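You operate a simulated robot arm through the tools that you are given. There is no shell and no other tool. Be economical: measure what you need, move in short steps, check, and stop when the job is done.

Carry out the task below with a simulated two-armed robot. There is one attempt and no reset: what you move stays moved.

TASK
Pick up the snow base tub with one hand, pass it to the other hand and put it on the bench over the lids drawer. Push the bowls cupboard door shut. Fetch the pestle and stand it on the bench right of the red mixer. Open the cloths drawer, fetch the teal spatula and set it in the inside of the cloths drawer, then shut the drawer. Put the red-band beaker in the sink bowl. Put the blue-band beaker in the sink bowl. Do these in any order. Set down upright: snow base tub, pestle, red-band beaker, blue-band beaker.

The check looks at the end state, three seconds after you hand in, the way a careful person would. Anything else that was tipped, shoved, dropped, spilled or broken makes it a failure. Lids that push on must go on centred and level and be pressed home; caps that screw on are set level and turned clockwise until they are tight. Flat cloth is picked up by pressing the open fingertips on it (5 to 10 N) and closing them slowly along it; thin cloth reads only 2 to 8 mm in the jaws.

THE ROBOT
Two 7-joint arms with two-finger grippers on one trunk, on a base that drives. Base frame: it is fixed to the floor where the robot stands at the start and does not move with it; the origin is under the middle of the robot, x ahead of it, y to its left, z up; the surface under the hand at the start is at about z = 900. Units: mm, degrees, N and s.
The left shoulder is at the start at [23, 217, 1080], the right one opposite. With the tool pointing down near the work surface each hand reaches from about 100 to 760 mm from the robot's upright axis, wherever it stands, measured 20 degrees to its own side. Places, roughly: bench over the lids drawer [600, 400, 900]; bench right of the red mixer [600, -1200, 900]; blue-band beaker (8x8x9 cm) [-900, -2400, 900]; bowls cupboard door [200, 1200, 500]; cloths drawer [500, 1900, 500]; inside of the cloths drawer [600, 1900, 500]; pestle (4x4x15 cm) [700, 1600, 1000]; red-band beaker (6x6x8 cm) [-200, -2600, 900]; sink bowl [-2400, -1500, 800]; teal spatula (17x4x2 cm) [700, 3900, 900]. Payload 2.2 kg a hand.
Tool frame (each hand has its own): the origin (TCP) lies between the finger pads and is the grasp point; the fingertips stand 19 mm ahead of it; z points along the fingers, y is the line along which they close. The gripper opens to 116 mm. The gripper's body begins 70 mm behind the TCP.
Orientation is that of the tool frame in the base frame, as [roll, pitch, yaw] about the fixed x, y, z axes, in that order (R = Rz(yaw) Ry(pitch) Rx(roll)). With the fingers straight down and closing along the base's y, the tool's x points along the base's -x, its y along +y and its z along -z.

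THE INTERFACE
- The arms move only by the tool play_rows. It takes "left_moves", "right_moves" or both (then of equal length, played together; a hand with none holds still); each is one flat list of numbers, 7 for each row, row after row: the gripper command, from -1 (shut) to 1 (fully open), values between in proportion, then the shift along the tool's x, y, z in mm, then the turn, a rotation vector about the tool's x, y, z in degrees. In form: [claw, x, y, z, rx, ry, rz, claw, x, y, z, rx, ry, rz, ...]. A call has 1 to 20 rows; each row is the pose to reach, as a shift and turn from the pose commanded when the call began, along the tool's axes at that moment. Each row takes 0.2 s and may step no farther than 50 mm and 8.6 degrees from the row before; otherwise, or with a gripper value out of range, the whole call is refused. A pose out of reach is approached as far as the arm can. The call stops where the force on the tool passes 40 N (or 10 N more than at its start, if that is more) or the arm is blocked; 0.2 s more then pass. The fingers move at their own pace and stop on an object; they squeeze with about 37 N. The grip force told is the motor's: it shows also when the fingers shut on nothing. Time passes only in rows, and 0.2 s behind the last, so rows that repeat a pose let the fingers close. It gives the time, the measured TCP pose, the force on the tool (base axes), the opening and the grip force at its end, in the units of the frame above (readings bear some noise), with the torque about the TCP (base axes, N m) and any sound that the robot's microphone picked up, and new pictures: "views" is both (left out), scene, wrist or none (wrist: the cameras of the hands that moved).
- Cameras (640 x 400 px; columns grow to the right, rows downward): "scene" is now at [124, 52, 1270.1]; the picture's right is [0.57, -0.82, -0.00], its down [-0.45, -0.31, -0.84] and it looks along [0.69, 0.48, -0.55] (base axes); focal length 214 px, centre (320, 200). "left" rides on the left gripper at [69, 15, -97] in its tool frame; the picture's right is [-0.21, 0.98, 0.00], its down [-0.76, -0.17, -0.63] and it looks along [-0.62, -0.14, 0.77] (tool axes); focal length 251 px, centre (320, 200). "right" rides on the right gripper at [69, -15, -97] in its tool frame; the picture's right is [0.21, 0.98, 0.00], its down [-0.76, 0.17, -0.63] and it looks along [-0.62, 0.14, 0.77] (tool axes); focal length 251 px, centre (320, 200).
- raise_lower(by): slides the trunk up (or, below 0, down) by that many mm; the arms and the scene camera ride with it, the base frame stays. It gives what a move gives, with no picture.
- drive_base(legs): drives the robot by 1 to 6 legs, each [ahead, left, turn to the left] in mm, mm and degrees, along the robot's own axes; the way and the turn of a leg run together, so that a leg with both is an arc; at most 1500 mm and 180 degrees a leg. The arms and the cameras ride along, it lands a little off, and it stops where it bumps. It gives what a move gives, and a new picture of the scene camera.
- turn_head(pan, tilt): turns the head with the scene camera to pan (to the left, within 80 degrees either way) and tilt (down, from -29 to 69), counted from straight ahead of the robot. It gives what a move gives, and a new picture of the scene camera.
- pixel_to_xyz(camera, pixels): for up to 12 pixels [column, row] of the newest picture of that camera ("zoom" is the newest enlarged one), the place [x, y, z] in the base frame of the surface seen there, good to about 3 mm, but the place of the scene camera against the robot may be out by one fixed shift of up to 25 mm in any direction. No time passes.
- zoom(camera, box): a new picture of the part [left, top, right, bottom] of that camera's present view, enlarged. No time passes.
- sign_off(): hands the job in; it is judged then, once.

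Work in short steps. Measure before you move; look again where a grasp or a placing could have gone wrong, and mend it. You have 138 turns and 260 pictures in all, those below and enlarged ones among them. Open the grippers and draw the arms clear of the work before you hand the job in, unless the task says otherwise; then end with one line.

The tools are called after "Request:" as a command line: name --argument value ..., lists and objects as JSON in quotes. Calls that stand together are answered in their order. play_rows: Moves the arms, as the interface text tells. Its arguments: {"type":"object","properties":{"left_moves":{"type":"array"},"right_moves":{"type":"array"},"views":{"type":"string","enum":["both","scene","wrist","none"]}},"required":[]} The other tools are called the same way: raise_lower (by) slides the trunk up or down; drive_base (legs) drives the base; turn_head (pan, tilt) turns the head that bears the scene camera; pixel_to_xyz (camera, pixels) gives the place of the surface under pixels of a picture; zoom (camera, box) takes an enlarged picture of a part of a camera's view; sign_off () hands the job in.

At the start:

```text
time: 0.0
left_tool_pos: [398.4, 509.6, 1182.0]
left_tcp_rot: [179.9, 0.0, 179.9]
left_force: [0.4, 0.0, -0.6]
left_wrist_torque: [0.03, 0.0, 0.01]
left_finger_gap: 116.1
left_grasp_force: 0.1
right_tool_pos: [474.2, -1.5, 1119.8]
right_tcp_rot: [179.8, -0.1, 180.0]
right_force: [-0.6, 0.4, -0.1]
right_wrist_torque: [0.02, -0.03, -0.01]
right_finger_gap: 115.9
right_grasp_force: 0.1
trunk travel left (down, up): [-225.0, 265.0]
robot x, y, heading: [-1.5, -1.6, -0.3]
head pan, tilt: [35.0, 32.9]
```

scene: 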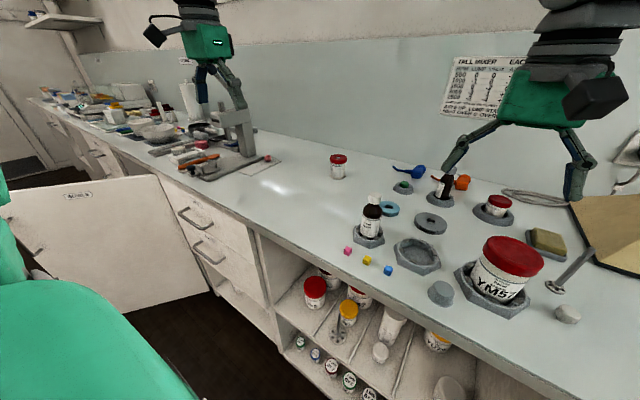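
right: 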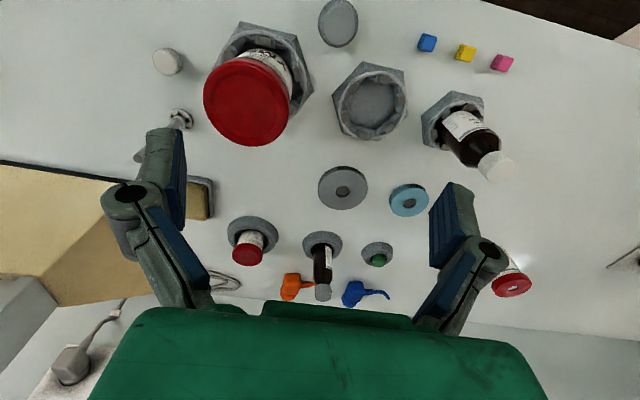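
left: 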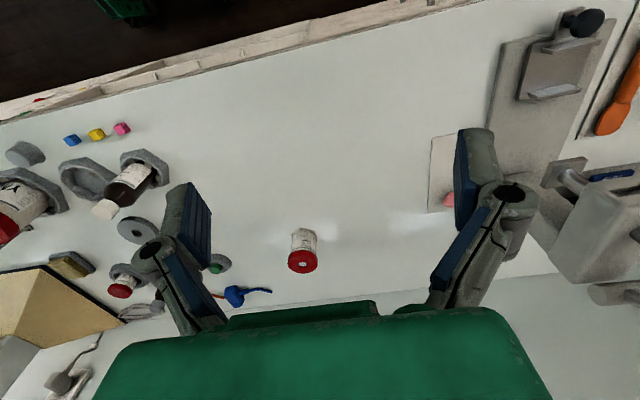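

The bench ahead shows several red-lidded tubs; I need to find which is the snow base tub, so I zoom on the labels.

Request:
zoom --camera "scene" --box '[300, 130, 620, 330]'

Request:
zoom --camera "scene" --box '[140, 80, 380, 230]'

Request:
zoom --camera "scene" --box '[260, 240, 500, 400]'

```text
2.00 times, centred on (460, 230) of scene
```

zoom: 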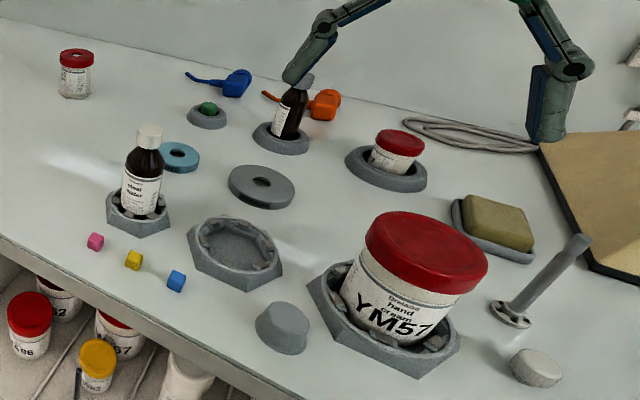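

```text
2.67 times, centred on (260, 155) of scene
```

zoom: 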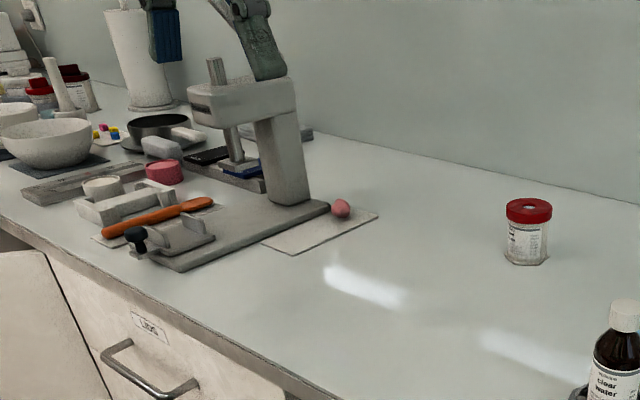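

```text
2.50 times, centred on (380, 320) of scene
```

zoom: 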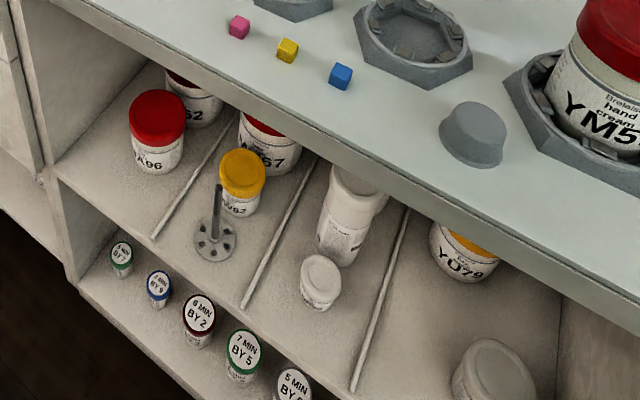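

YM57 is a hand cream, not obviously "snow base". I zoom closer on the other tubs' labels.

Request:
zoom --camera "scene" --box '[455, 185, 555, 310]'

Request:
zoom --camera "scene" --box '[316, 145, 364, 185]'

Request:
zoom --camera "scene" --box '[300, 260, 380, 330]'

Request:
zoom --camera "scene" --box '[370, 290, 470, 390]'

Request:
zoom --camera "scene" --box '[30, 75, 190, 165]'

Request:
turn_head --pan -30 --tilt 30

```text
3.20 times, centred on (505, 248) of scene
```

zoom: 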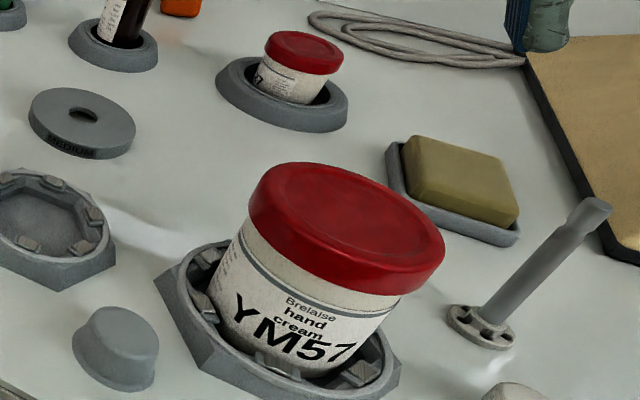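

```text
10.00 times, centred on (340, 165) of scene
```

zoom: 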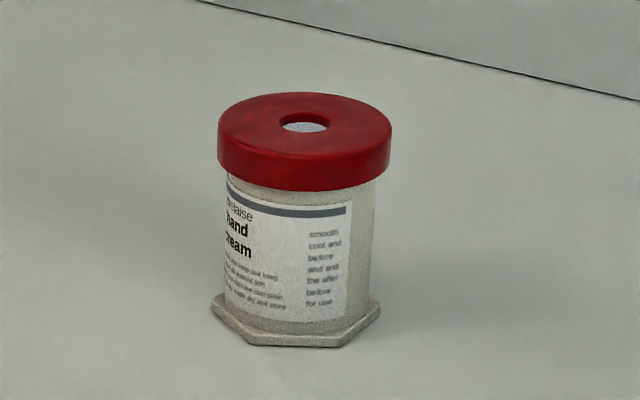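

```text
5.71 times, centred on (340, 295) of scene
```

zoom: 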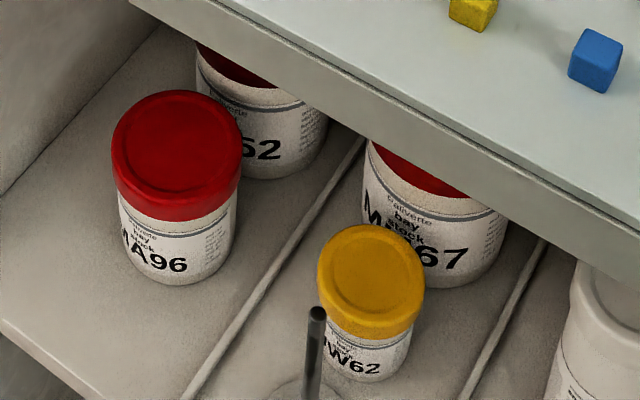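

```text
4.00 times, centred on (420, 340) of scene
```

zoom: 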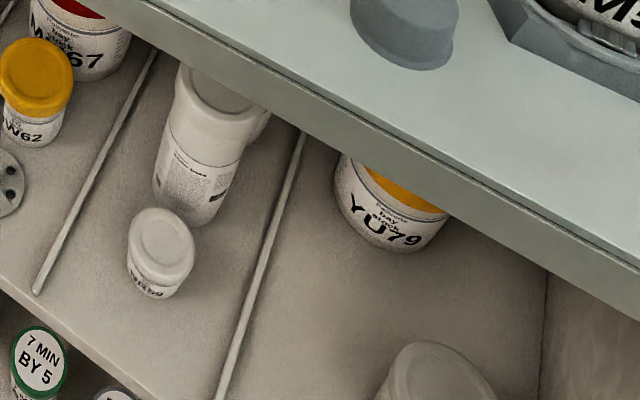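

```text
4.00 times, centred on (110, 120) of scene
```

zoom: 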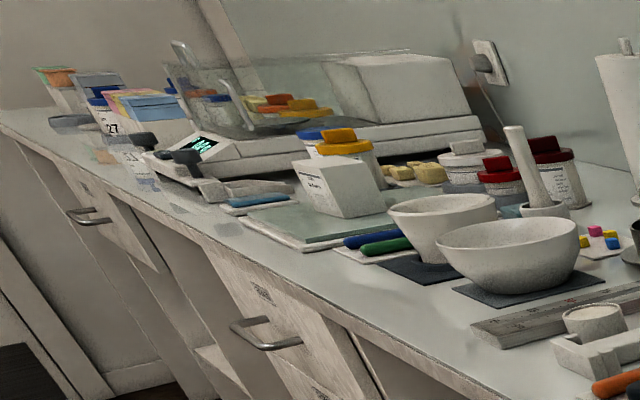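

```text
time: 1.4
left_tool_pos: [396.0, 510.0, 1181.3]
left_tcp_rot: [179.8, 0.1, -180.0]
left_force: [0.3, 0.6, 0.0]
left_wrist_torque: [-0.01, 0.01, 0.02]
left_finger_gap: 116.0
left_grasp_force: 0.0
right_tool_pos: [471.4, -0.3, 1120.5]
right_tcp_rot: [179.8, 0.0, -180.0]
right_force: [0.7, 0.5, -0.5]
right_wrist_torque: [-0.03, 0.03, -0.01]
right_finger_gap: 116.1
right_grasp_force: 0.1
trunk travel left (down, up): [-225.0, 265.0]
robot x, y, heading: [0.8, -0.8, 0.0]
head pan, tilt: [-30.0, 30.0]
```

scene: 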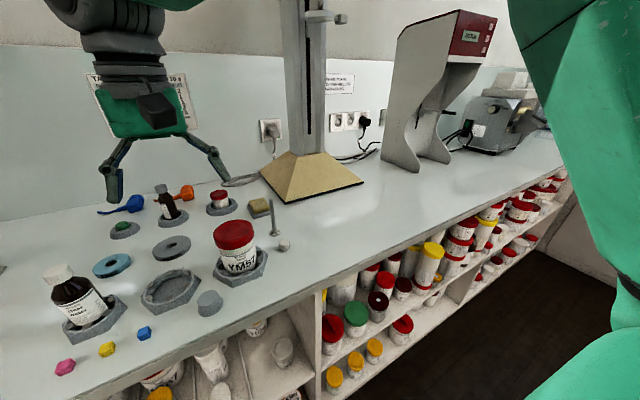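

More tubs are on the open shelves to the right; I zoom on them and the wall card.

Request:
zoom --camera "scene" --box '[310, 260, 430, 400]'

Request:
zoom --camera "scene" --box '[400, 170, 570, 290]'

Request:
zoom --camera "scene" --box '[130, 310, 310, 400]'

Request:
zoom --camera "scene" --box '[200, 60, 520, 260]'

Request:
turn_head --pan -10 --tilt 66

```text
2.86 times, centred on (370, 330) of scene
```

zoom: 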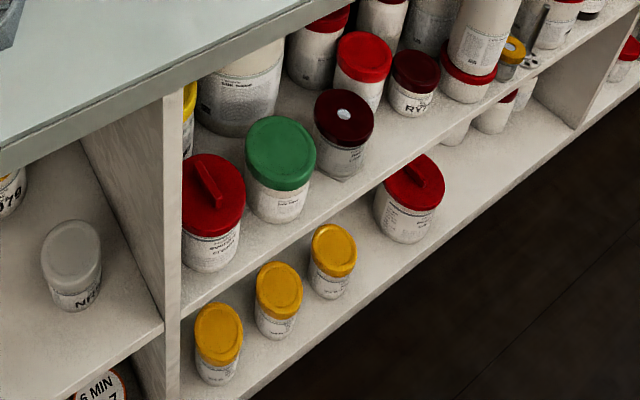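

```text
3.33 times, centred on (485, 230) of scene
```

zoom: 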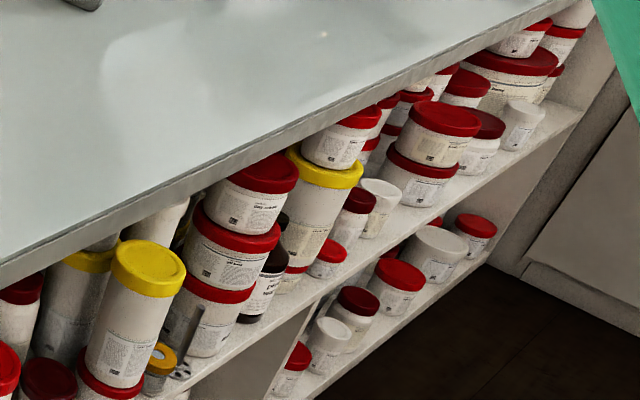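

```text
3.56 times, centred on (220, 355) of scene
```

zoom: 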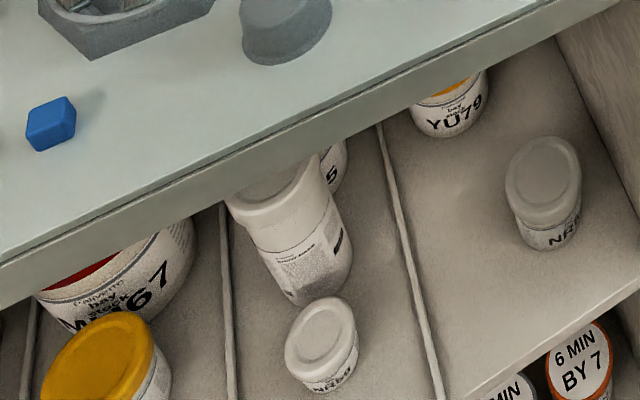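

```text
2.00 times, centred on (360, 160) of scene
```

zoom: 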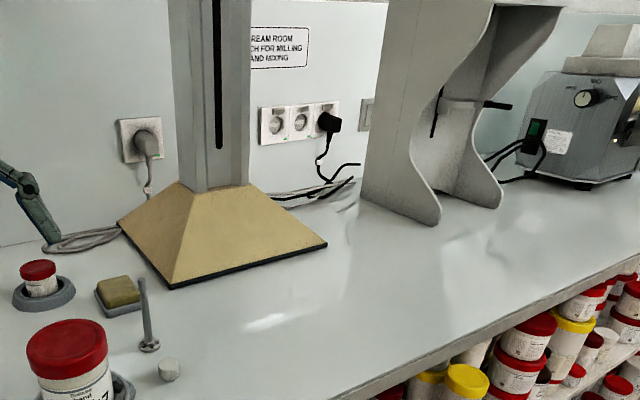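

```text
time: 2.4
left_tool_pos: [395.2, 509.7, 1181.1]
left_tcp_rot: [179.9, 0.1, -179.9]
left_force: [-0.2, 0.5, 0.5]
left_wrist_torque: [-0.03, -0.02, -0.01]
left_finger_gap: 116.1
left_grasp_force: 0.1
right_tool_pos: [472.8, -2.2, 1121.4]
right_tcp_rot: [179.9, 0.0, 180.0]
right_force: [-0.8, -1.2, 0.1]
right_wrist_torque: [0.02, 0.0, -0.01]
right_finger_gap: 116.2
right_grasp_force: 0.1
trunk travel left (down, up): [-225.0, 265.0]
robot x, y, heading: [3.0, -1.1, -0.0]
head pan, tilt: [-10.0, 66.0]
```

scene: 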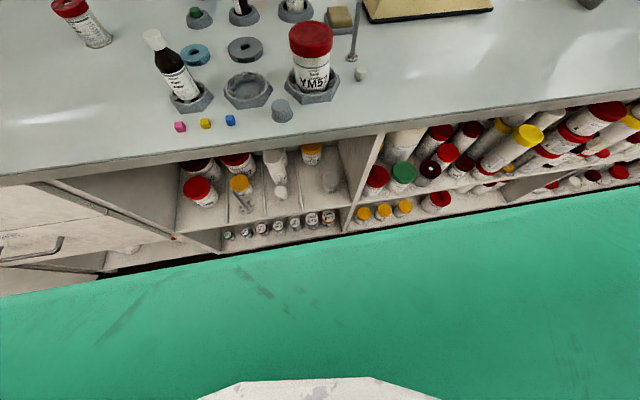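

The white tub in the third compartment at (278,165) had a label resembling "snow base"; I zoom in hard.

Request:
zoom --camera "scene" --box '[255, 145, 305, 180]'

Request:
zoom --camera "scene" --box '[355, 120, 455, 210]'

Request:
zoom --camera "scene" --box '[175, 140, 355, 220]'

Request:
zoom --camera "scene" --box '[430, 100, 640, 210]'

```text
11.43 times, centred on (280, 162) of scene
```

zoom: 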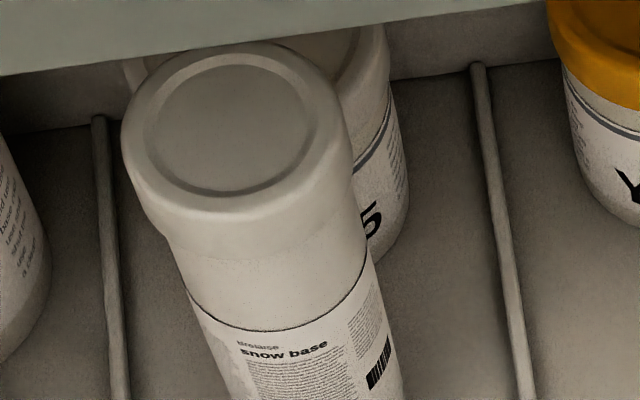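

```text
4.44 times, centred on (405, 165) of scene
```

zoom: 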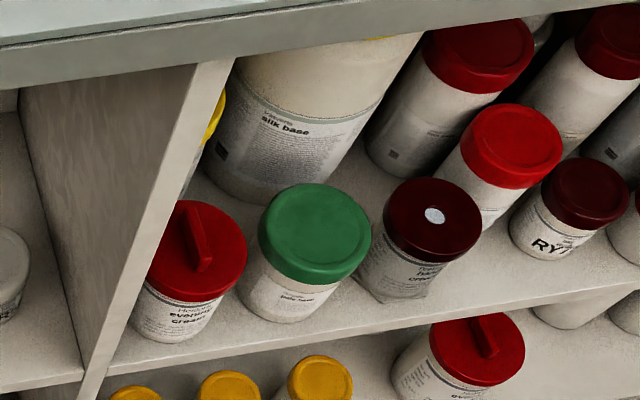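

```text
3.56 times, centred on (265, 180) of scene
```

zoom: 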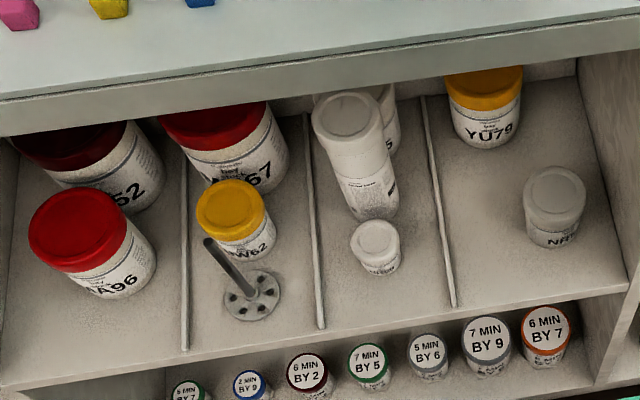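

```text
3.05 times, centred on (535, 155) of scene
```

zoom: 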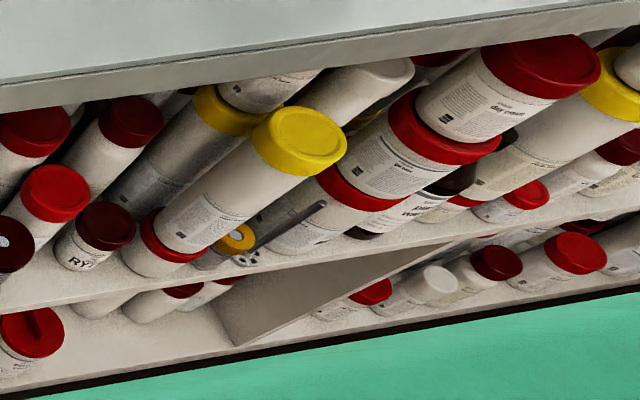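

Found: the tall white tub reads "snow base". I measure it, its small neighbour, the tub behind, the dividers and the bench edge.

Request:
pixel_to_xyz --camera "scene" --pixels '[[275, 157], [275, 151], [275, 164], [284, 178], [285, 198], [281, 189], [288, 170], [262, 182], [300, 196], [285, 205], [270, 146], [290, 146]]'

Request:
zoom --camera "scene" --box '[245, 140, 325, 220]'

```text
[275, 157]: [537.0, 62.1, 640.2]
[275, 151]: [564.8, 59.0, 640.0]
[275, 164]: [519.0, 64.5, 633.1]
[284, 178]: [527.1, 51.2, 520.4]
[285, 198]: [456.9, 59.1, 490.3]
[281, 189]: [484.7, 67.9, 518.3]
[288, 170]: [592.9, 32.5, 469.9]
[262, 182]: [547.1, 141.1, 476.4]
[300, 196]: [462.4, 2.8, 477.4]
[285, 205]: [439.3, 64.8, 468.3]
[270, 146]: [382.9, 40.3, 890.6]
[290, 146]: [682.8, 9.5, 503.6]
```

```text
5.00 times, centred on (285, 180) of scene
```

zoom: 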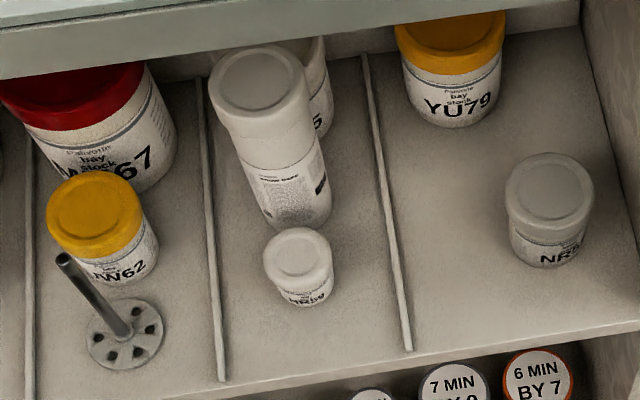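

Tub axis is about (550,60), top z≈640, shelf z≈470, bench edge x≈383. Now I look back to the lids drawer to find free bench above it.

Request:
turn_head --pan 40 --tilt 45

```text
time: 3.6
left_tool_pos: [393.9, 508.4, 1181.0]
left_tcp_rot: [179.9, 0.2, -180.0]
left_force: [0.5, 0.4, 0.4]
left_wrist_torque: [-0.01, 0.01, -0.02]
left_finger_gap: 115.8
left_grasp_force: 0.1
right_tool_pos: [471.8, -3.5, 1120.2]
right_tcp_rot: [179.9, 0.1, 180.0]
right_force: [-0.1, -0.8, 0.2]
right_wrist_torque: [0.0, -0.04, -0.03]
right_finger_gap: 116.0
right_grasp_force: 0.1
trunk travel left (down, up): [-225.0, 265.0]
robot x, y, heading: [-2.7, -0.6, 0.1]
head pan, tilt: [40.0, 45.0]
```

scene: 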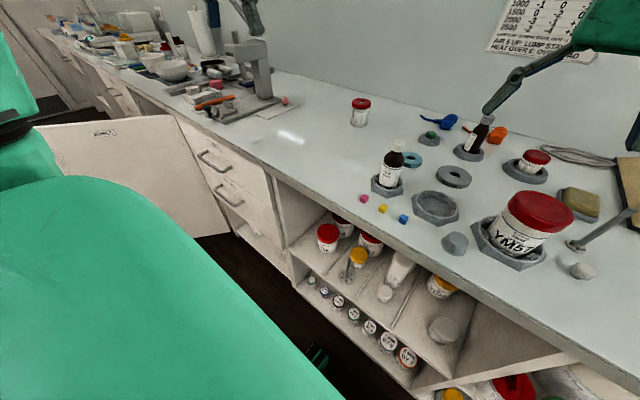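

The lids drawer is the pair of fronts at (190-265, 130-200). I measure its ends, bench free spots, and the open bowls door.

Request:
pixel_to_xyz --camera "scene" --pixels '[[177, 120], [270, 180], [214, 161], [230, 196], [300, 150], [260, 130], [250, 160], [360, 120], [290, 103], [45, 132], [170, 115], [320, 160]]'

Request:
zoom --camera "scene" --box '[30, 60, 330, 240]'

```text
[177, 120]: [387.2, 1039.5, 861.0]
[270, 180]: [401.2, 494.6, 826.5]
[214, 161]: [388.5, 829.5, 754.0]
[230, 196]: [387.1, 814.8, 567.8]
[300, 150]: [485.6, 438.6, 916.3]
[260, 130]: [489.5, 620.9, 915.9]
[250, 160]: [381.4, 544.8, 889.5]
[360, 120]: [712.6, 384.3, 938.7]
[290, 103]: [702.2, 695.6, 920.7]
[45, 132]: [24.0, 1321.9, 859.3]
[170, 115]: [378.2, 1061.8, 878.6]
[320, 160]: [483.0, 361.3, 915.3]
```

```text
2.13 times, centred on (180, 150) of scene
```

zoom: 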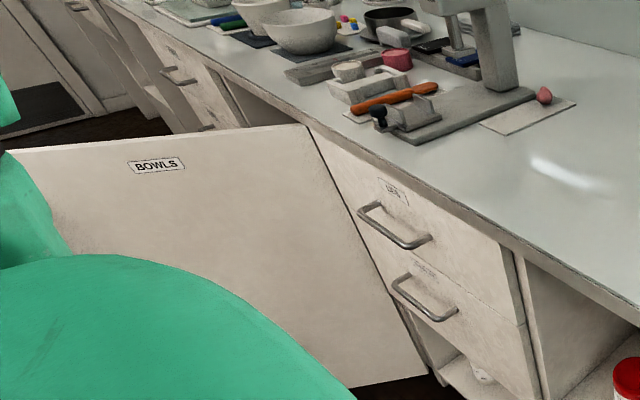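

The drawer spans y≈495–1040, so a spot near (520,545) is clear bench over it. I calibrate the scene camera against the wrist cameras on shared bench items.

Request:
pixel_to_xyz --camera "left" --pixels '[[123, 128], [97, 133], [71, 140], [300, 150], [400, 200], [305, 262], [350, 120]]'

Request:
pixel_to_xyz --camera "scene" --pixels '[[364, 198], [383, 208], [403, 218], [361, 104], [361, 102]]'

Request:
pixel_to_xyz --camera "right" --pixels '[[427, 43], [465, 53], [502, 63]]'

```text
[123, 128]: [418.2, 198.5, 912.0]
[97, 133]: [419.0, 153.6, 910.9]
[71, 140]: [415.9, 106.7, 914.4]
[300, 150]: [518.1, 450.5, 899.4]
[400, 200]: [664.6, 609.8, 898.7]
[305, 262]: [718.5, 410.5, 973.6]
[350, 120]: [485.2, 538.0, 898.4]
```

```text
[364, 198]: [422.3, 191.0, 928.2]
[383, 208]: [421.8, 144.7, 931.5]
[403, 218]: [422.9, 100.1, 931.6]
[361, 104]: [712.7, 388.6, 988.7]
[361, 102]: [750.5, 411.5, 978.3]
```

```text
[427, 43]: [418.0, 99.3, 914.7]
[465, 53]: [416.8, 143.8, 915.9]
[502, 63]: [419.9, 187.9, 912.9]
```

Scene readings are about (+4,−6,+16) off, so the tub is near (546,64), top ≈624, shelf ≈456. I back off 350 mm so the right arm can be lowered in front of the bench.

Request:
drive_base --legs '[[-350, 0, 0]]'

Request:
turn_head --pan 0 --tilt 45

```text
time: 5.8
left_tool_pos: [42.5, 508.0, 1181.7]
left_tcp_rot: [179.9, 0.0, -180.0]
left_force: [1.0, 0.1, -0.3]
left_wrist_torque: [0.0, -0.01, 0.0]
left_finger_gap: 116.0
left_grasp_force: 0.2
right_tool_pos: [121.4, -0.9, 1122.8]
right_tcp_rot: [179.8, 0.0, -179.9]
right_force: [-0.3, 0.3, -0.2]
right_wrist_torque: [-0.01, 0.0, -0.02]
right_finger_gap: 115.9
right_grasp_force: 0.1
trunk travel left (down, up): [-225.0, 265.0]
robot x, y, heading: [-348.9, -6.7, -0.0]
head pan, tilt: [40.0, 45.0]
```

scene: 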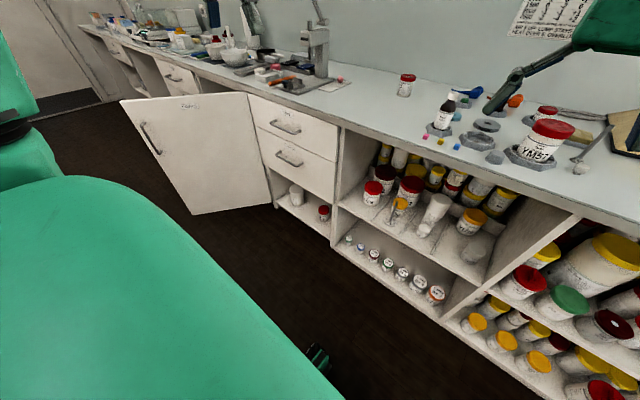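

```text
time: 6.9
left_tool_pos: [40.5, 507.6, 1182.6]
left_tcp_rot: [179.8, 0.2, -179.8]
left_force: [-0.1, -0.5, 0.4]
left_wrist_torque: [0.01, 0.04, -0.01]
left_finger_gap: 115.9
left_grasp_force: 0.1
right_tool_pos: [119.4, -2.7, 1122.9]
right_tcp_rot: [179.8, 0.3, -179.9]
right_force: [-0.1, 0.3, -0.7]
right_wrist_torque: [0.0, 0.0, -0.01]
right_finger_gap: 115.9
right_grasp_force: 0.1
trunk travel left (down, up): [-225.0, 265.0]
robot x, y, heading: [-350.8, -2.5, 0.4]
head pan, tilt: [0.0, 45.0]
```

scene: 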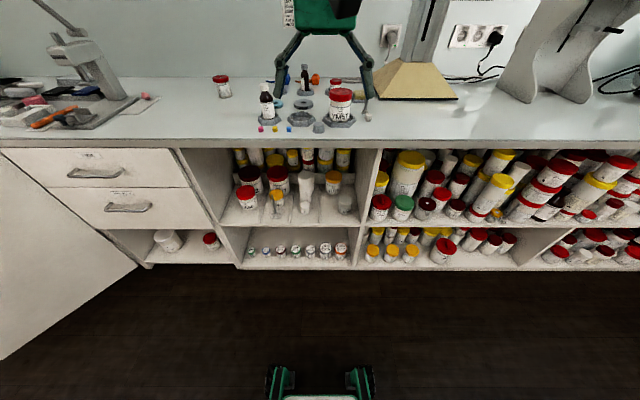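

Clear frontal view. I zoom on the compartment and measure the tub's outline.

Request:
zoom --camera "scene" --box '[230, 140, 370, 230]'

Request:
pixel_to_xyz --camera "scene" --pixels '[[305, 174], [305, 181], [305, 195], [305, 207], [300, 185], [310, 185], [302, 222], [150, 142], [330, 142], [178, 160]]'

Request:
play_rows --right_moves '[1, -5, 5, 40, 0, -5, 0, 1, -10, 10, 80, 0, -10, 0, 1, -15, 16, 120, 0, -15, 0, 1, -20, 22, 160, 0, -20, 0, 1, -25, 27, 200, 0, -25, 0, 1, -30, 32, 245, 0, -30, 0, 1, -35, 38, 290, 0, -35, 0, 1, -40, 43, 335, 0, -40, 0, 1, -45, 48, 380, 0, -45, 0, 1, -50, 54, 425, 0, -50, 0, 1, -54, 60, 465, 0, -55, 0, 1, -58, 65, 500, 0, -60, 0]'

```text
4.44 times, centred on (300, 185) of scene
```

zoom: 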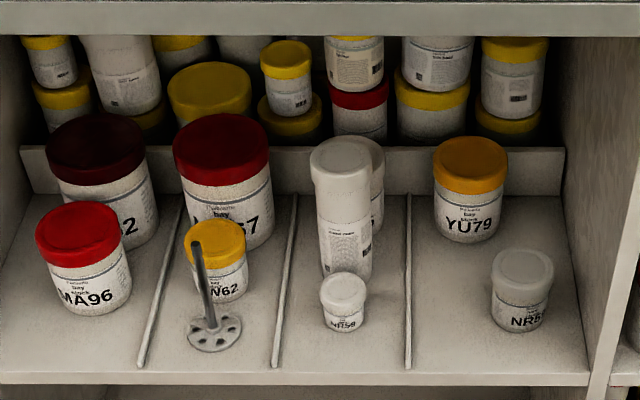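

```text
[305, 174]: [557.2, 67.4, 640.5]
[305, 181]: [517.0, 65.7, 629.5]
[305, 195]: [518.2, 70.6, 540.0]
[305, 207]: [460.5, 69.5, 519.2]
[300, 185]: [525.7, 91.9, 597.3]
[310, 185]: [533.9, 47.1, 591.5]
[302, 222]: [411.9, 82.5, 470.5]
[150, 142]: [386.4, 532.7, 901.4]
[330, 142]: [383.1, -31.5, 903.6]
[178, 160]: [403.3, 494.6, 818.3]
```

```text
time: 9.5
left_tool_pos: [41.2, 506.8, 1183.9]
left_tcp_rot: [179.7, 0.2, -179.9]
left_force: [0.4, -0.1, 0.2]
left_wrist_torque: [-0.02, 0.02, -0.01]
left_finger_gap: 116.0
left_grasp_force: 0.0
right_tool_pos: [181.6, 64.2, 622.6]
right_tcp_rot: [179.4, 60.4, 179.7]
right_force: [-1.1, -0.1, 0.9]
right_wrist_torque: [0.05, 0.04, 0.01]
right_finger_gap: 115.9
right_grasp_force: 0.1
trunk travel left (down, up): [-225.0, 265.0]
robot x, y, heading: [-352.5, -0.9, 0.3]
head pan, tilt: [0.0, 45.0]
```

scene: 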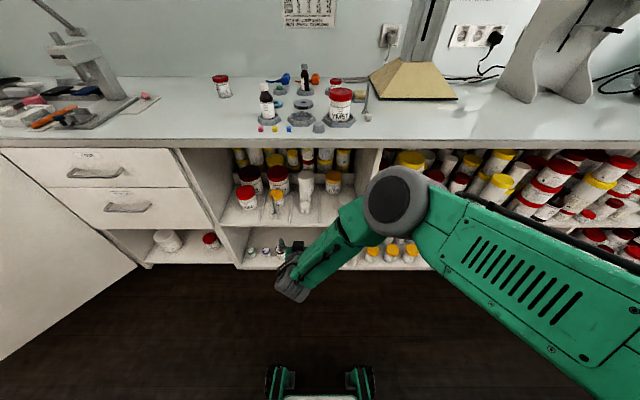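
right: 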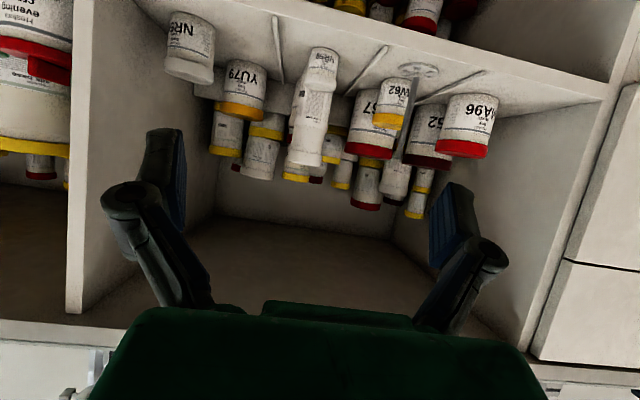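

The hand is at (182,64,623) tilted 30° below horizontal. I measure the tub with the wrist camera and the elbow position with the scene camera.

Request:
pixel_to_xyz --camera "right" --pixels '[[309, 140], [309, 120], [309, 105], [298, 120], [321, 120], [304, 160], [321, 60], [322, 72], [330, 140], [340, 250]]'

Request:
pixel_to_xyz --camera "scene" --pixels '[[397, 205], [397, 168], [430, 210], [355, 225], [500, 230], [296, 285]]'

Request:
zoom --camera "right" --box '[200, 10, 440, 220]'

```text
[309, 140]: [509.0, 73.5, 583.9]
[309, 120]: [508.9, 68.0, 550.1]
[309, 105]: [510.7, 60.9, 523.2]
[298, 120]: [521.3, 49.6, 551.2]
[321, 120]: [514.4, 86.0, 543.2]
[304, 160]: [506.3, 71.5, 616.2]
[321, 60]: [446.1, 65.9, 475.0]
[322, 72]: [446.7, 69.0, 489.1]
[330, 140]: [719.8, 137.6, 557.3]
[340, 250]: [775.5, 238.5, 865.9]
```

```text
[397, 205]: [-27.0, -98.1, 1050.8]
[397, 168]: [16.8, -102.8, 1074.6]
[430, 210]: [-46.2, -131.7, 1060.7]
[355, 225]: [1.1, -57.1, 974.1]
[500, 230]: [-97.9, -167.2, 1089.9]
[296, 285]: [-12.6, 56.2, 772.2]
```

```text
1.90 times, centred on (320, 115) of right
```

zoom: 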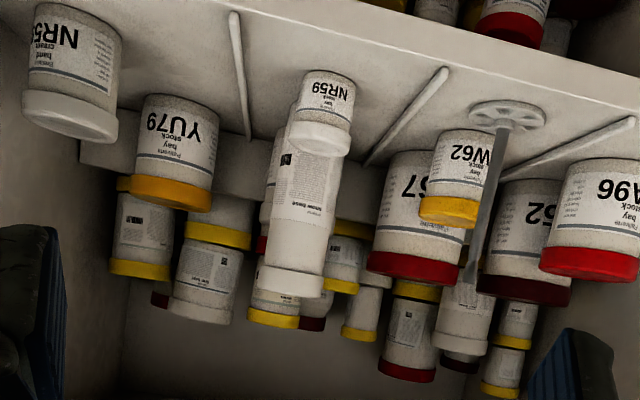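

Tub front at x≈508, axis ≈(539,68), diameter ≈60. The forearm drops steeply from a high elbow, so I lower the trunk 200 mm to keep it clear of the bench edge, then lift the hand back to level.

Request:
raise_lower --by -200

Request:
play_rows --right_moves '[1, -40, 1, -9, 0, 0, 0, 1, -80, 2, -18, 0, 0, 0, 1, -120, 3, -27, 0, 0, 0, 1, -161, 4, -35, 0, 0, 0]' --views "scene"

Request:
drive_base --legs '[[100, 0, 0]]'

```text
time: 11.7
left_tool_pos: [41.5, 507.4, 982.9]
left_tcp_rot: [179.9, 0.2, -179.8]
left_force: [0.1, 0.0, -1.9]
left_wrist_torque: [0.02, -0.03, 0.0]
left_finger_gap: 116.2
left_grasp_force: 0.0
right_tool_pos: [181.2, 63.3, 422.6]
right_tcp_rot: [179.5, 60.3, 179.7]
right_force: [0.1, -0.2, 0.0]
right_wrist_torque: [-0.02, 0.02, 0.0]
right_finger_gap: 116.0
right_grasp_force: 0.0
trunk travel left (down, up): [-25.0, 465.0]
robot x, y, heading: [-351.6, -1.7, 0.2]
head pan, tilt: [0.0, 45.0]
```

```text
time: 12.7
left_tool_pos: [40.5, 507.7, 983.9]
left_tcp_rot: [179.7, 0.3, -179.9]
left_force: [0.7, -0.3, 0.3]
left_wrist_torque: [0.01, 0.01, -0.03]
left_finger_gap: 116.0
left_grasp_force: 0.0
right_tool_pos: [230.0, 67.6, 580.2]
right_tcp_rot: [179.6, 60.2, 179.8]
right_force: [-0.5, 0.0, 0.4]
right_wrist_torque: [0.0, 0.03, 0.02]
right_finger_gap: 116.0
right_grasp_force: 0.1
trunk travel left (down, up): [-25.0, 465.0]
robot x, y, heading: [-346.4, -0.5, -0.1]
head pan, tilt: [0.0, 45.0]
```

scene: 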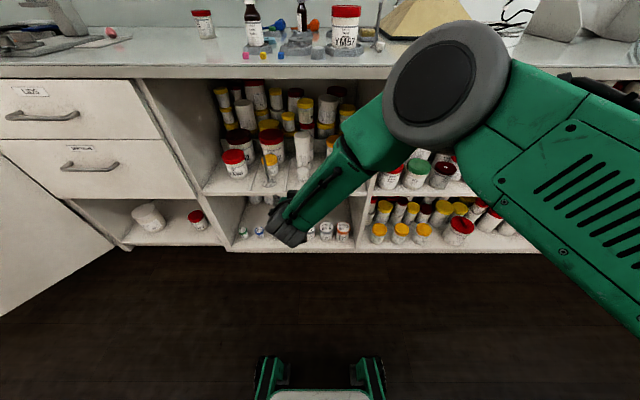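

```text
time: 13.8
left_tool_pos: [142.5, 506.0, 983.5]
left_tcp_rot: [179.7, 0.2, -180.0]
left_force: [-0.3, 0.1, 0.5]
left_wrist_torque: [0.02, 0.05, 0.03]
left_finger_gap: 116.1
left_grasp_force: 0.0
right_tool_pos: [331.2, 67.9, 578.6]
right_tcp_rot: [179.6, 60.2, 179.6]
right_force: [0.3, 0.7, 0.4]
right_wrist_torque: [0.0, -0.01, 0.01]
right_finger_gap: 116.0
right_grasp_force: 0.1
trunk travel left (down, up): [-25.0, 465.0]
robot x, y, heading: [-247.3, -0.7, 0.0]
head pan, tilt: [0.0, 45.0]
```

scene: 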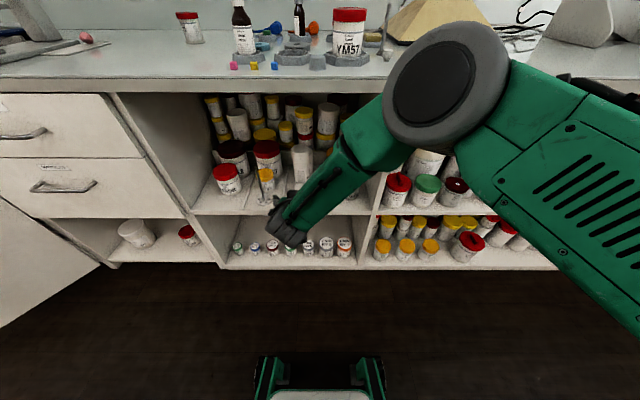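

Next I check the elbow and advance the hand 110 mm straight ahead, with fingers opened to about 95 mm.

Request:
pixel_to_xyz --camera "scene" --pixels '[[440, 80], [400, 60], [360, 140], [330, 190]]'

Request:
play_rows --right_moves '[0.7, -20, 0, 34.6, 0, 0, 0, 0.7, -40, 0, 69.3, 0, 0, 0, 0.7, -55, 0, 95.3, 0, 0, 0]'

```text
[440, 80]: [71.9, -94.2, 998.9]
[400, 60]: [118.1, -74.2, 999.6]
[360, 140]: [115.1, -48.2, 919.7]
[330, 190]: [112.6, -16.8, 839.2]
```

```text
time: 14.6
left_tool_pos: [140.0, 504.5, 985.1]
left_tcp_rot: [179.6, 0.2, -180.0]
left_force: [0.3, 0.3, 0.4]
left_wrist_torque: [-0.03, 0.0, -0.02]
left_finger_gap: 116.1
left_grasp_force: 0.0
right_tool_pos: [439.2, 66.8, 580.6]
right_tcp_rot: [179.4, 60.3, 179.6]
right_force: [0.1, 0.1, -0.2]
right_wrist_torque: [0.0, -0.02, -0.03]
right_finger_gap: 98.8
right_grasp_force: 0.0
trunk travel left (down, up): [-25.0, 465.0]
robot x, y, heading: [-251.6, 0.9, 0.0]
head pan, tilt: [0.0, 45.0]
```

scene: 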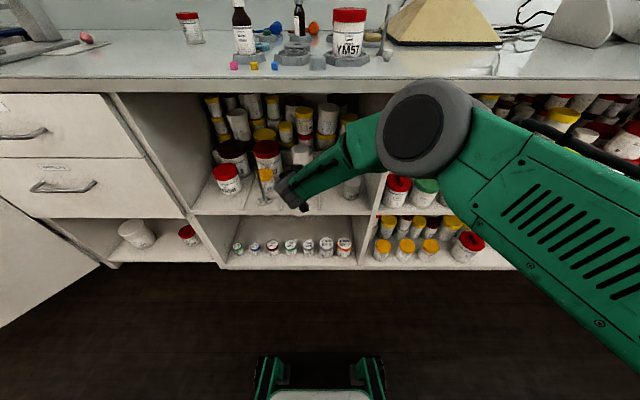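
right: 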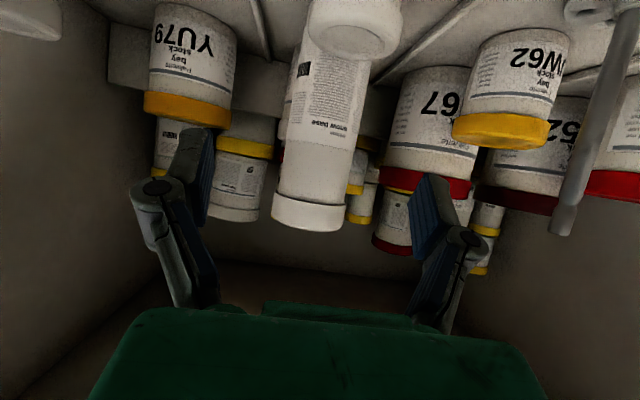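

I measure tub and neighbours from this closer view for the final approach.

Request:
pixel_to_xyz --camera "right" --pixels '[[318, 160], [283, 160], [354, 160], [310, 212], [392, 175], [232, 110], [545, 95], [310, 228], [376, 20], [350, 50]]'

```text
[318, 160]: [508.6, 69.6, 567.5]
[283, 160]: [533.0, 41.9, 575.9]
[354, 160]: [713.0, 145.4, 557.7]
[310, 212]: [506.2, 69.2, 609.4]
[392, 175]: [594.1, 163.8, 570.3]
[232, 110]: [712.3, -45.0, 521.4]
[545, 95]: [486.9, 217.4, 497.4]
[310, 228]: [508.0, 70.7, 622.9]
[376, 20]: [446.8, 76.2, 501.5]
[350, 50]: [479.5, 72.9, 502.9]
```

Tub axis ≈(539,70); neighbours are clear (W67 at y>163). I advance 100 mm and close on the tub.

Request:
play_rows --right_moves '[0.7, -20, 1, 34.6, 0, 0, 0, 0.7, -40, 2, 69.3, 0, 0, 0, 0.7, -50, 3, 86.6, 0, 0, 0, 0.7, -50, 3, 86.6, 0, 0, 0, -1, -50, 3, 86.6, 0, 0, 0, -1, -50, 3, 86.6, 0, 0, 0, -1, -50, 3, 86.6, 0, 0, 0]'

```text
time: 16.2
left_tool_pos: [139.1, 505.3, 985.7]
left_tcp_rot: [179.7, 0.5, -180.0]
left_force: [0.0, 0.3, 0.6]
left_wrist_torque: [0.0, 0.02, 0.05]
left_finger_gap: 116.2
left_grasp_force: 0.0
right_tool_pos: [521.1, 68.3, 585.0]
right_tcp_rot: [179.3, 60.5, 179.4]
right_force: [1.7, 1.2, 2.1]
right_wrist_torque: [0.03, -0.21, 0.07]
right_finger_gap: 61.1
right_grasp_force: 37.1
right hand out of reach, approached as far as the arm can: row 3, 4, 5, 6, 7
trunk travel left (down, up): [-25.0, 465.0]
robot x, y, heading: [-243.1, -0.2, -0.2]
head pan, tilt: [0.0, 45.0]
```

scene: 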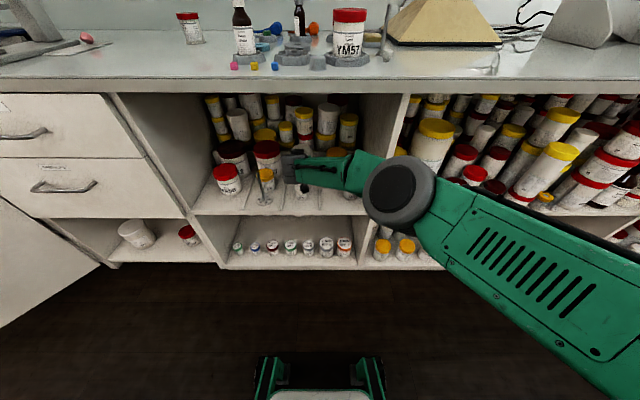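
right: 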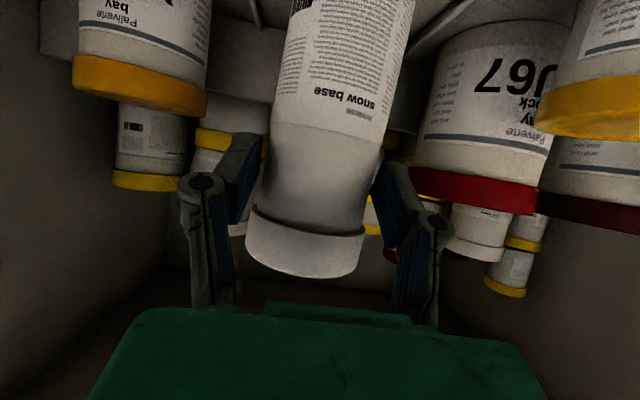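

Gripped at 61 mm but the reach ran out at x=521, so the tips only barely hold past the axis. I reopen, drive 30 mm forward, and re-check.

Request:
play_rows --right_moves '[0.7, 0, 0, 0, 0, 0, 0, 0.7, 0, 0, 0, 0, 0, 0]' --views "none"

Request:
drive_base --legs '[[30, 0, 0]]'

Request:
play_rows --right_moves '[0.7, 0, 0, 0, 0, 0, 0]' --views "wrist"

```text
time: 16.8
left_tool_pos: [140.0, 505.3, 985.5]
left_tcp_rot: [179.7, 0.3, -180.0]
left_force: [-0.3, 0.5, -0.2]
left_wrist_torque: [0.01, 0.0, 0.03]
left_finger_gap: 116.0
left_grasp_force: 0.1
right_tool_pos: [520.3, 68.2, 582.0]
right_tcp_rot: [179.4, 60.4, 179.5]
right_force: [0.6, 0.3, -0.7]
right_wrist_torque: [0.01, 0.0, -0.04]
right_finger_gap: 98.6
right_grasp_force: 0.0
trunk travel left (down, up): [-25.0, 465.0]
robot x, y, heading: [-248.7, -1.6, 0.2]
head pan, tilt: [0.0, 45.0]
```

```text
time: 17.6
left_tool_pos: [171.9, 504.1, 984.2]
left_tcp_rot: [179.7, 0.2, 179.9]
left_force: [0.3, 0.5, 0.3]
left_wrist_torque: [0.01, 0.05, -0.03]
left_finger_gap: 115.9
left_grasp_force: 0.0
right_tool_pos: [550.4, 66.6, 581.8]
right_tcp_rot: [179.2, 60.3, 179.3]
right_force: [0.8, 0.3, -0.6]
right_wrist_torque: [0.0, -0.03, 0.0]
right_finger_gap: 98.6
right_grasp_force: 0.1
trunk travel left (down, up): [-25.0, 465.0]
robot x, y, heading: [-221.8, -1.8, -0.1]
head pan, tilt: [0.0, 45.0]
```

scene: 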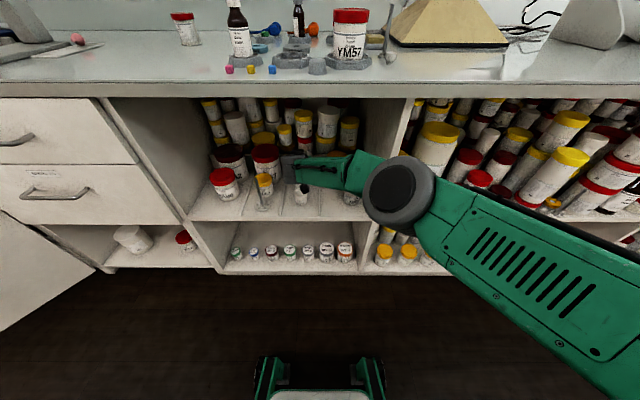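

```text
time: 18.1
left_tool_pos: [168.2, 502.0, 986.8]
left_tcp_rot: [179.6, 0.4, 179.9]
left_force: [0.5, -0.2, -0.9]
left_wrist_torque: [0.0, 0.04, 0.0]
left_finger_gap: 116.2
left_grasp_force: 0.1
right_tool_pos: [549.5, 67.8, 583.5]
right_tcp_rot: [179.3, 60.4, 179.4]
right_force: [-0.2, -0.3, -0.7]
right_wrist_torque: [-0.02, 0.0, 0.01]
right_finger_gap: 98.4
right_grasp_force: 0.0
trunk travel left (down, up): [-25.0, 465.0]
robot x, y, heading: [-218.1, -2.8, 0.1]
head pan, tilt: [0.0, 45.0]
```

right: 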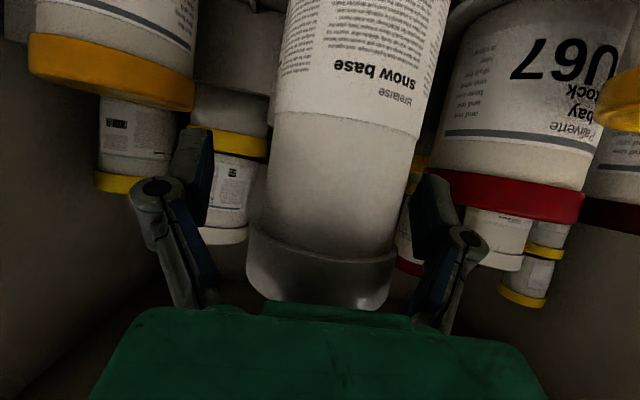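

Now at x=549.5 with the tub well inside the jaws. I close and lift 75 mm to clear the small NR59 tub in front.

Request:
play_rows --right_moves '[-1, 0, 0, 0, 0, 0, 0, -1, 0, 0, 0, 0, 0, 0, -1, 0, 0, 0, 0, 0, 0, -1, -13, 0, -7.5, 0, 0, 0, -1, -30, 0, -17, 0, 0, 0, -1, -48, 0, -27, 0, 0, 0, -1, -65, 0, -37.5, 0, 0, 0]'

```text
time: 19.6
left_tool_pos: [165.7, 502.7, 987.8]
left_tcp_rot: [179.6, 0.4, -179.9]
left_force: [0.2, -0.1, 0.1]
left_wrist_torque: [0.01, 0.01, 0.01]
left_finger_gap: 116.3
left_grasp_force: 0.1
right_tool_pos: [549.3, 65.6, 659.7]
right_tcp_rot: [179.3, 60.6, 179.4]
right_force: [0.5, 0.1, -3.5]
right_wrist_torque: [-0.04, 0.01, 0.01]
right_finger_gap: 58.4
right_grasp_force: 37.0
trunk travel left (down, up): [-25.0, 465.0]
robot x, y, heading: [-222.7, -1.5, -0.0]
head pan, tilt: [0.0, 45.0]
```

scene: 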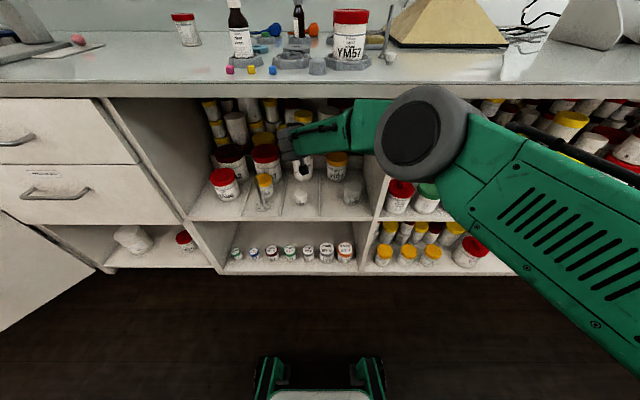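
right: 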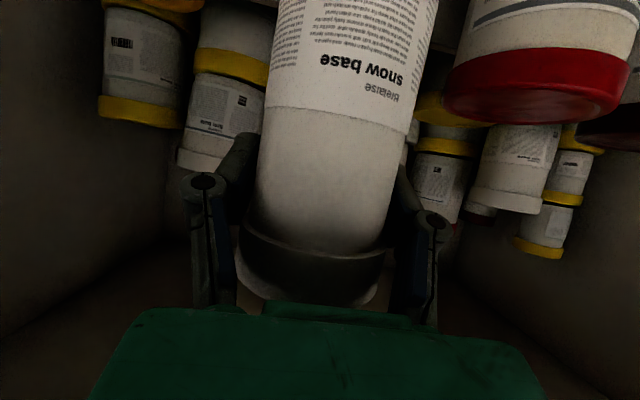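

Tub lifted and held (gap 58.4). I drive straight back 400 mm to bring it out of the compartment.

Request:
drive_base --legs '[[-400, 0, 0]]'

```text
time: 22.1
left_tool_pos: [-232.9, 503.3, 987.6]
left_tcp_rot: [179.6, 0.5, -179.8]
left_force: [-0.5, -0.1, 0.6]
left_wrist_torque: [0.02, 0.02, 0.01]
left_finger_gap: 116.0
left_grasp_force: 0.0
right_tool_pos: [149.7, 67.1, 660.5]
right_tcp_rot: [179.2, 60.6, 179.5]
right_force: [-0.5, -0.6, -1.8]
right_wrist_torque: [0.01, 0.05, -0.03]
right_finger_gap: 59.1
right_grasp_force: 36.9
trunk travel left (down, up): [-25.0, 465.0]
robot x, y, heading: [-622.0, -1.1, 0.1]
head pan, tilt: [0.0, 45.0]
```

scene: 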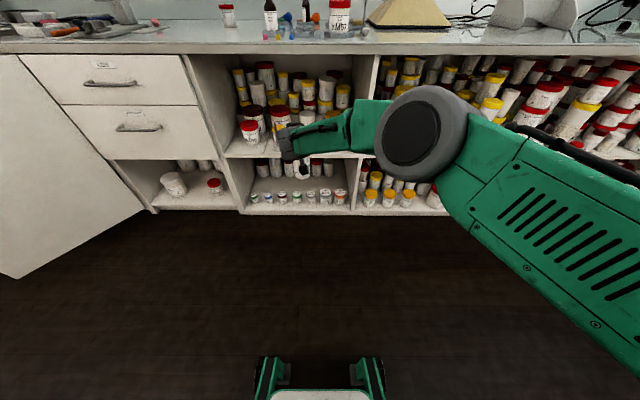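

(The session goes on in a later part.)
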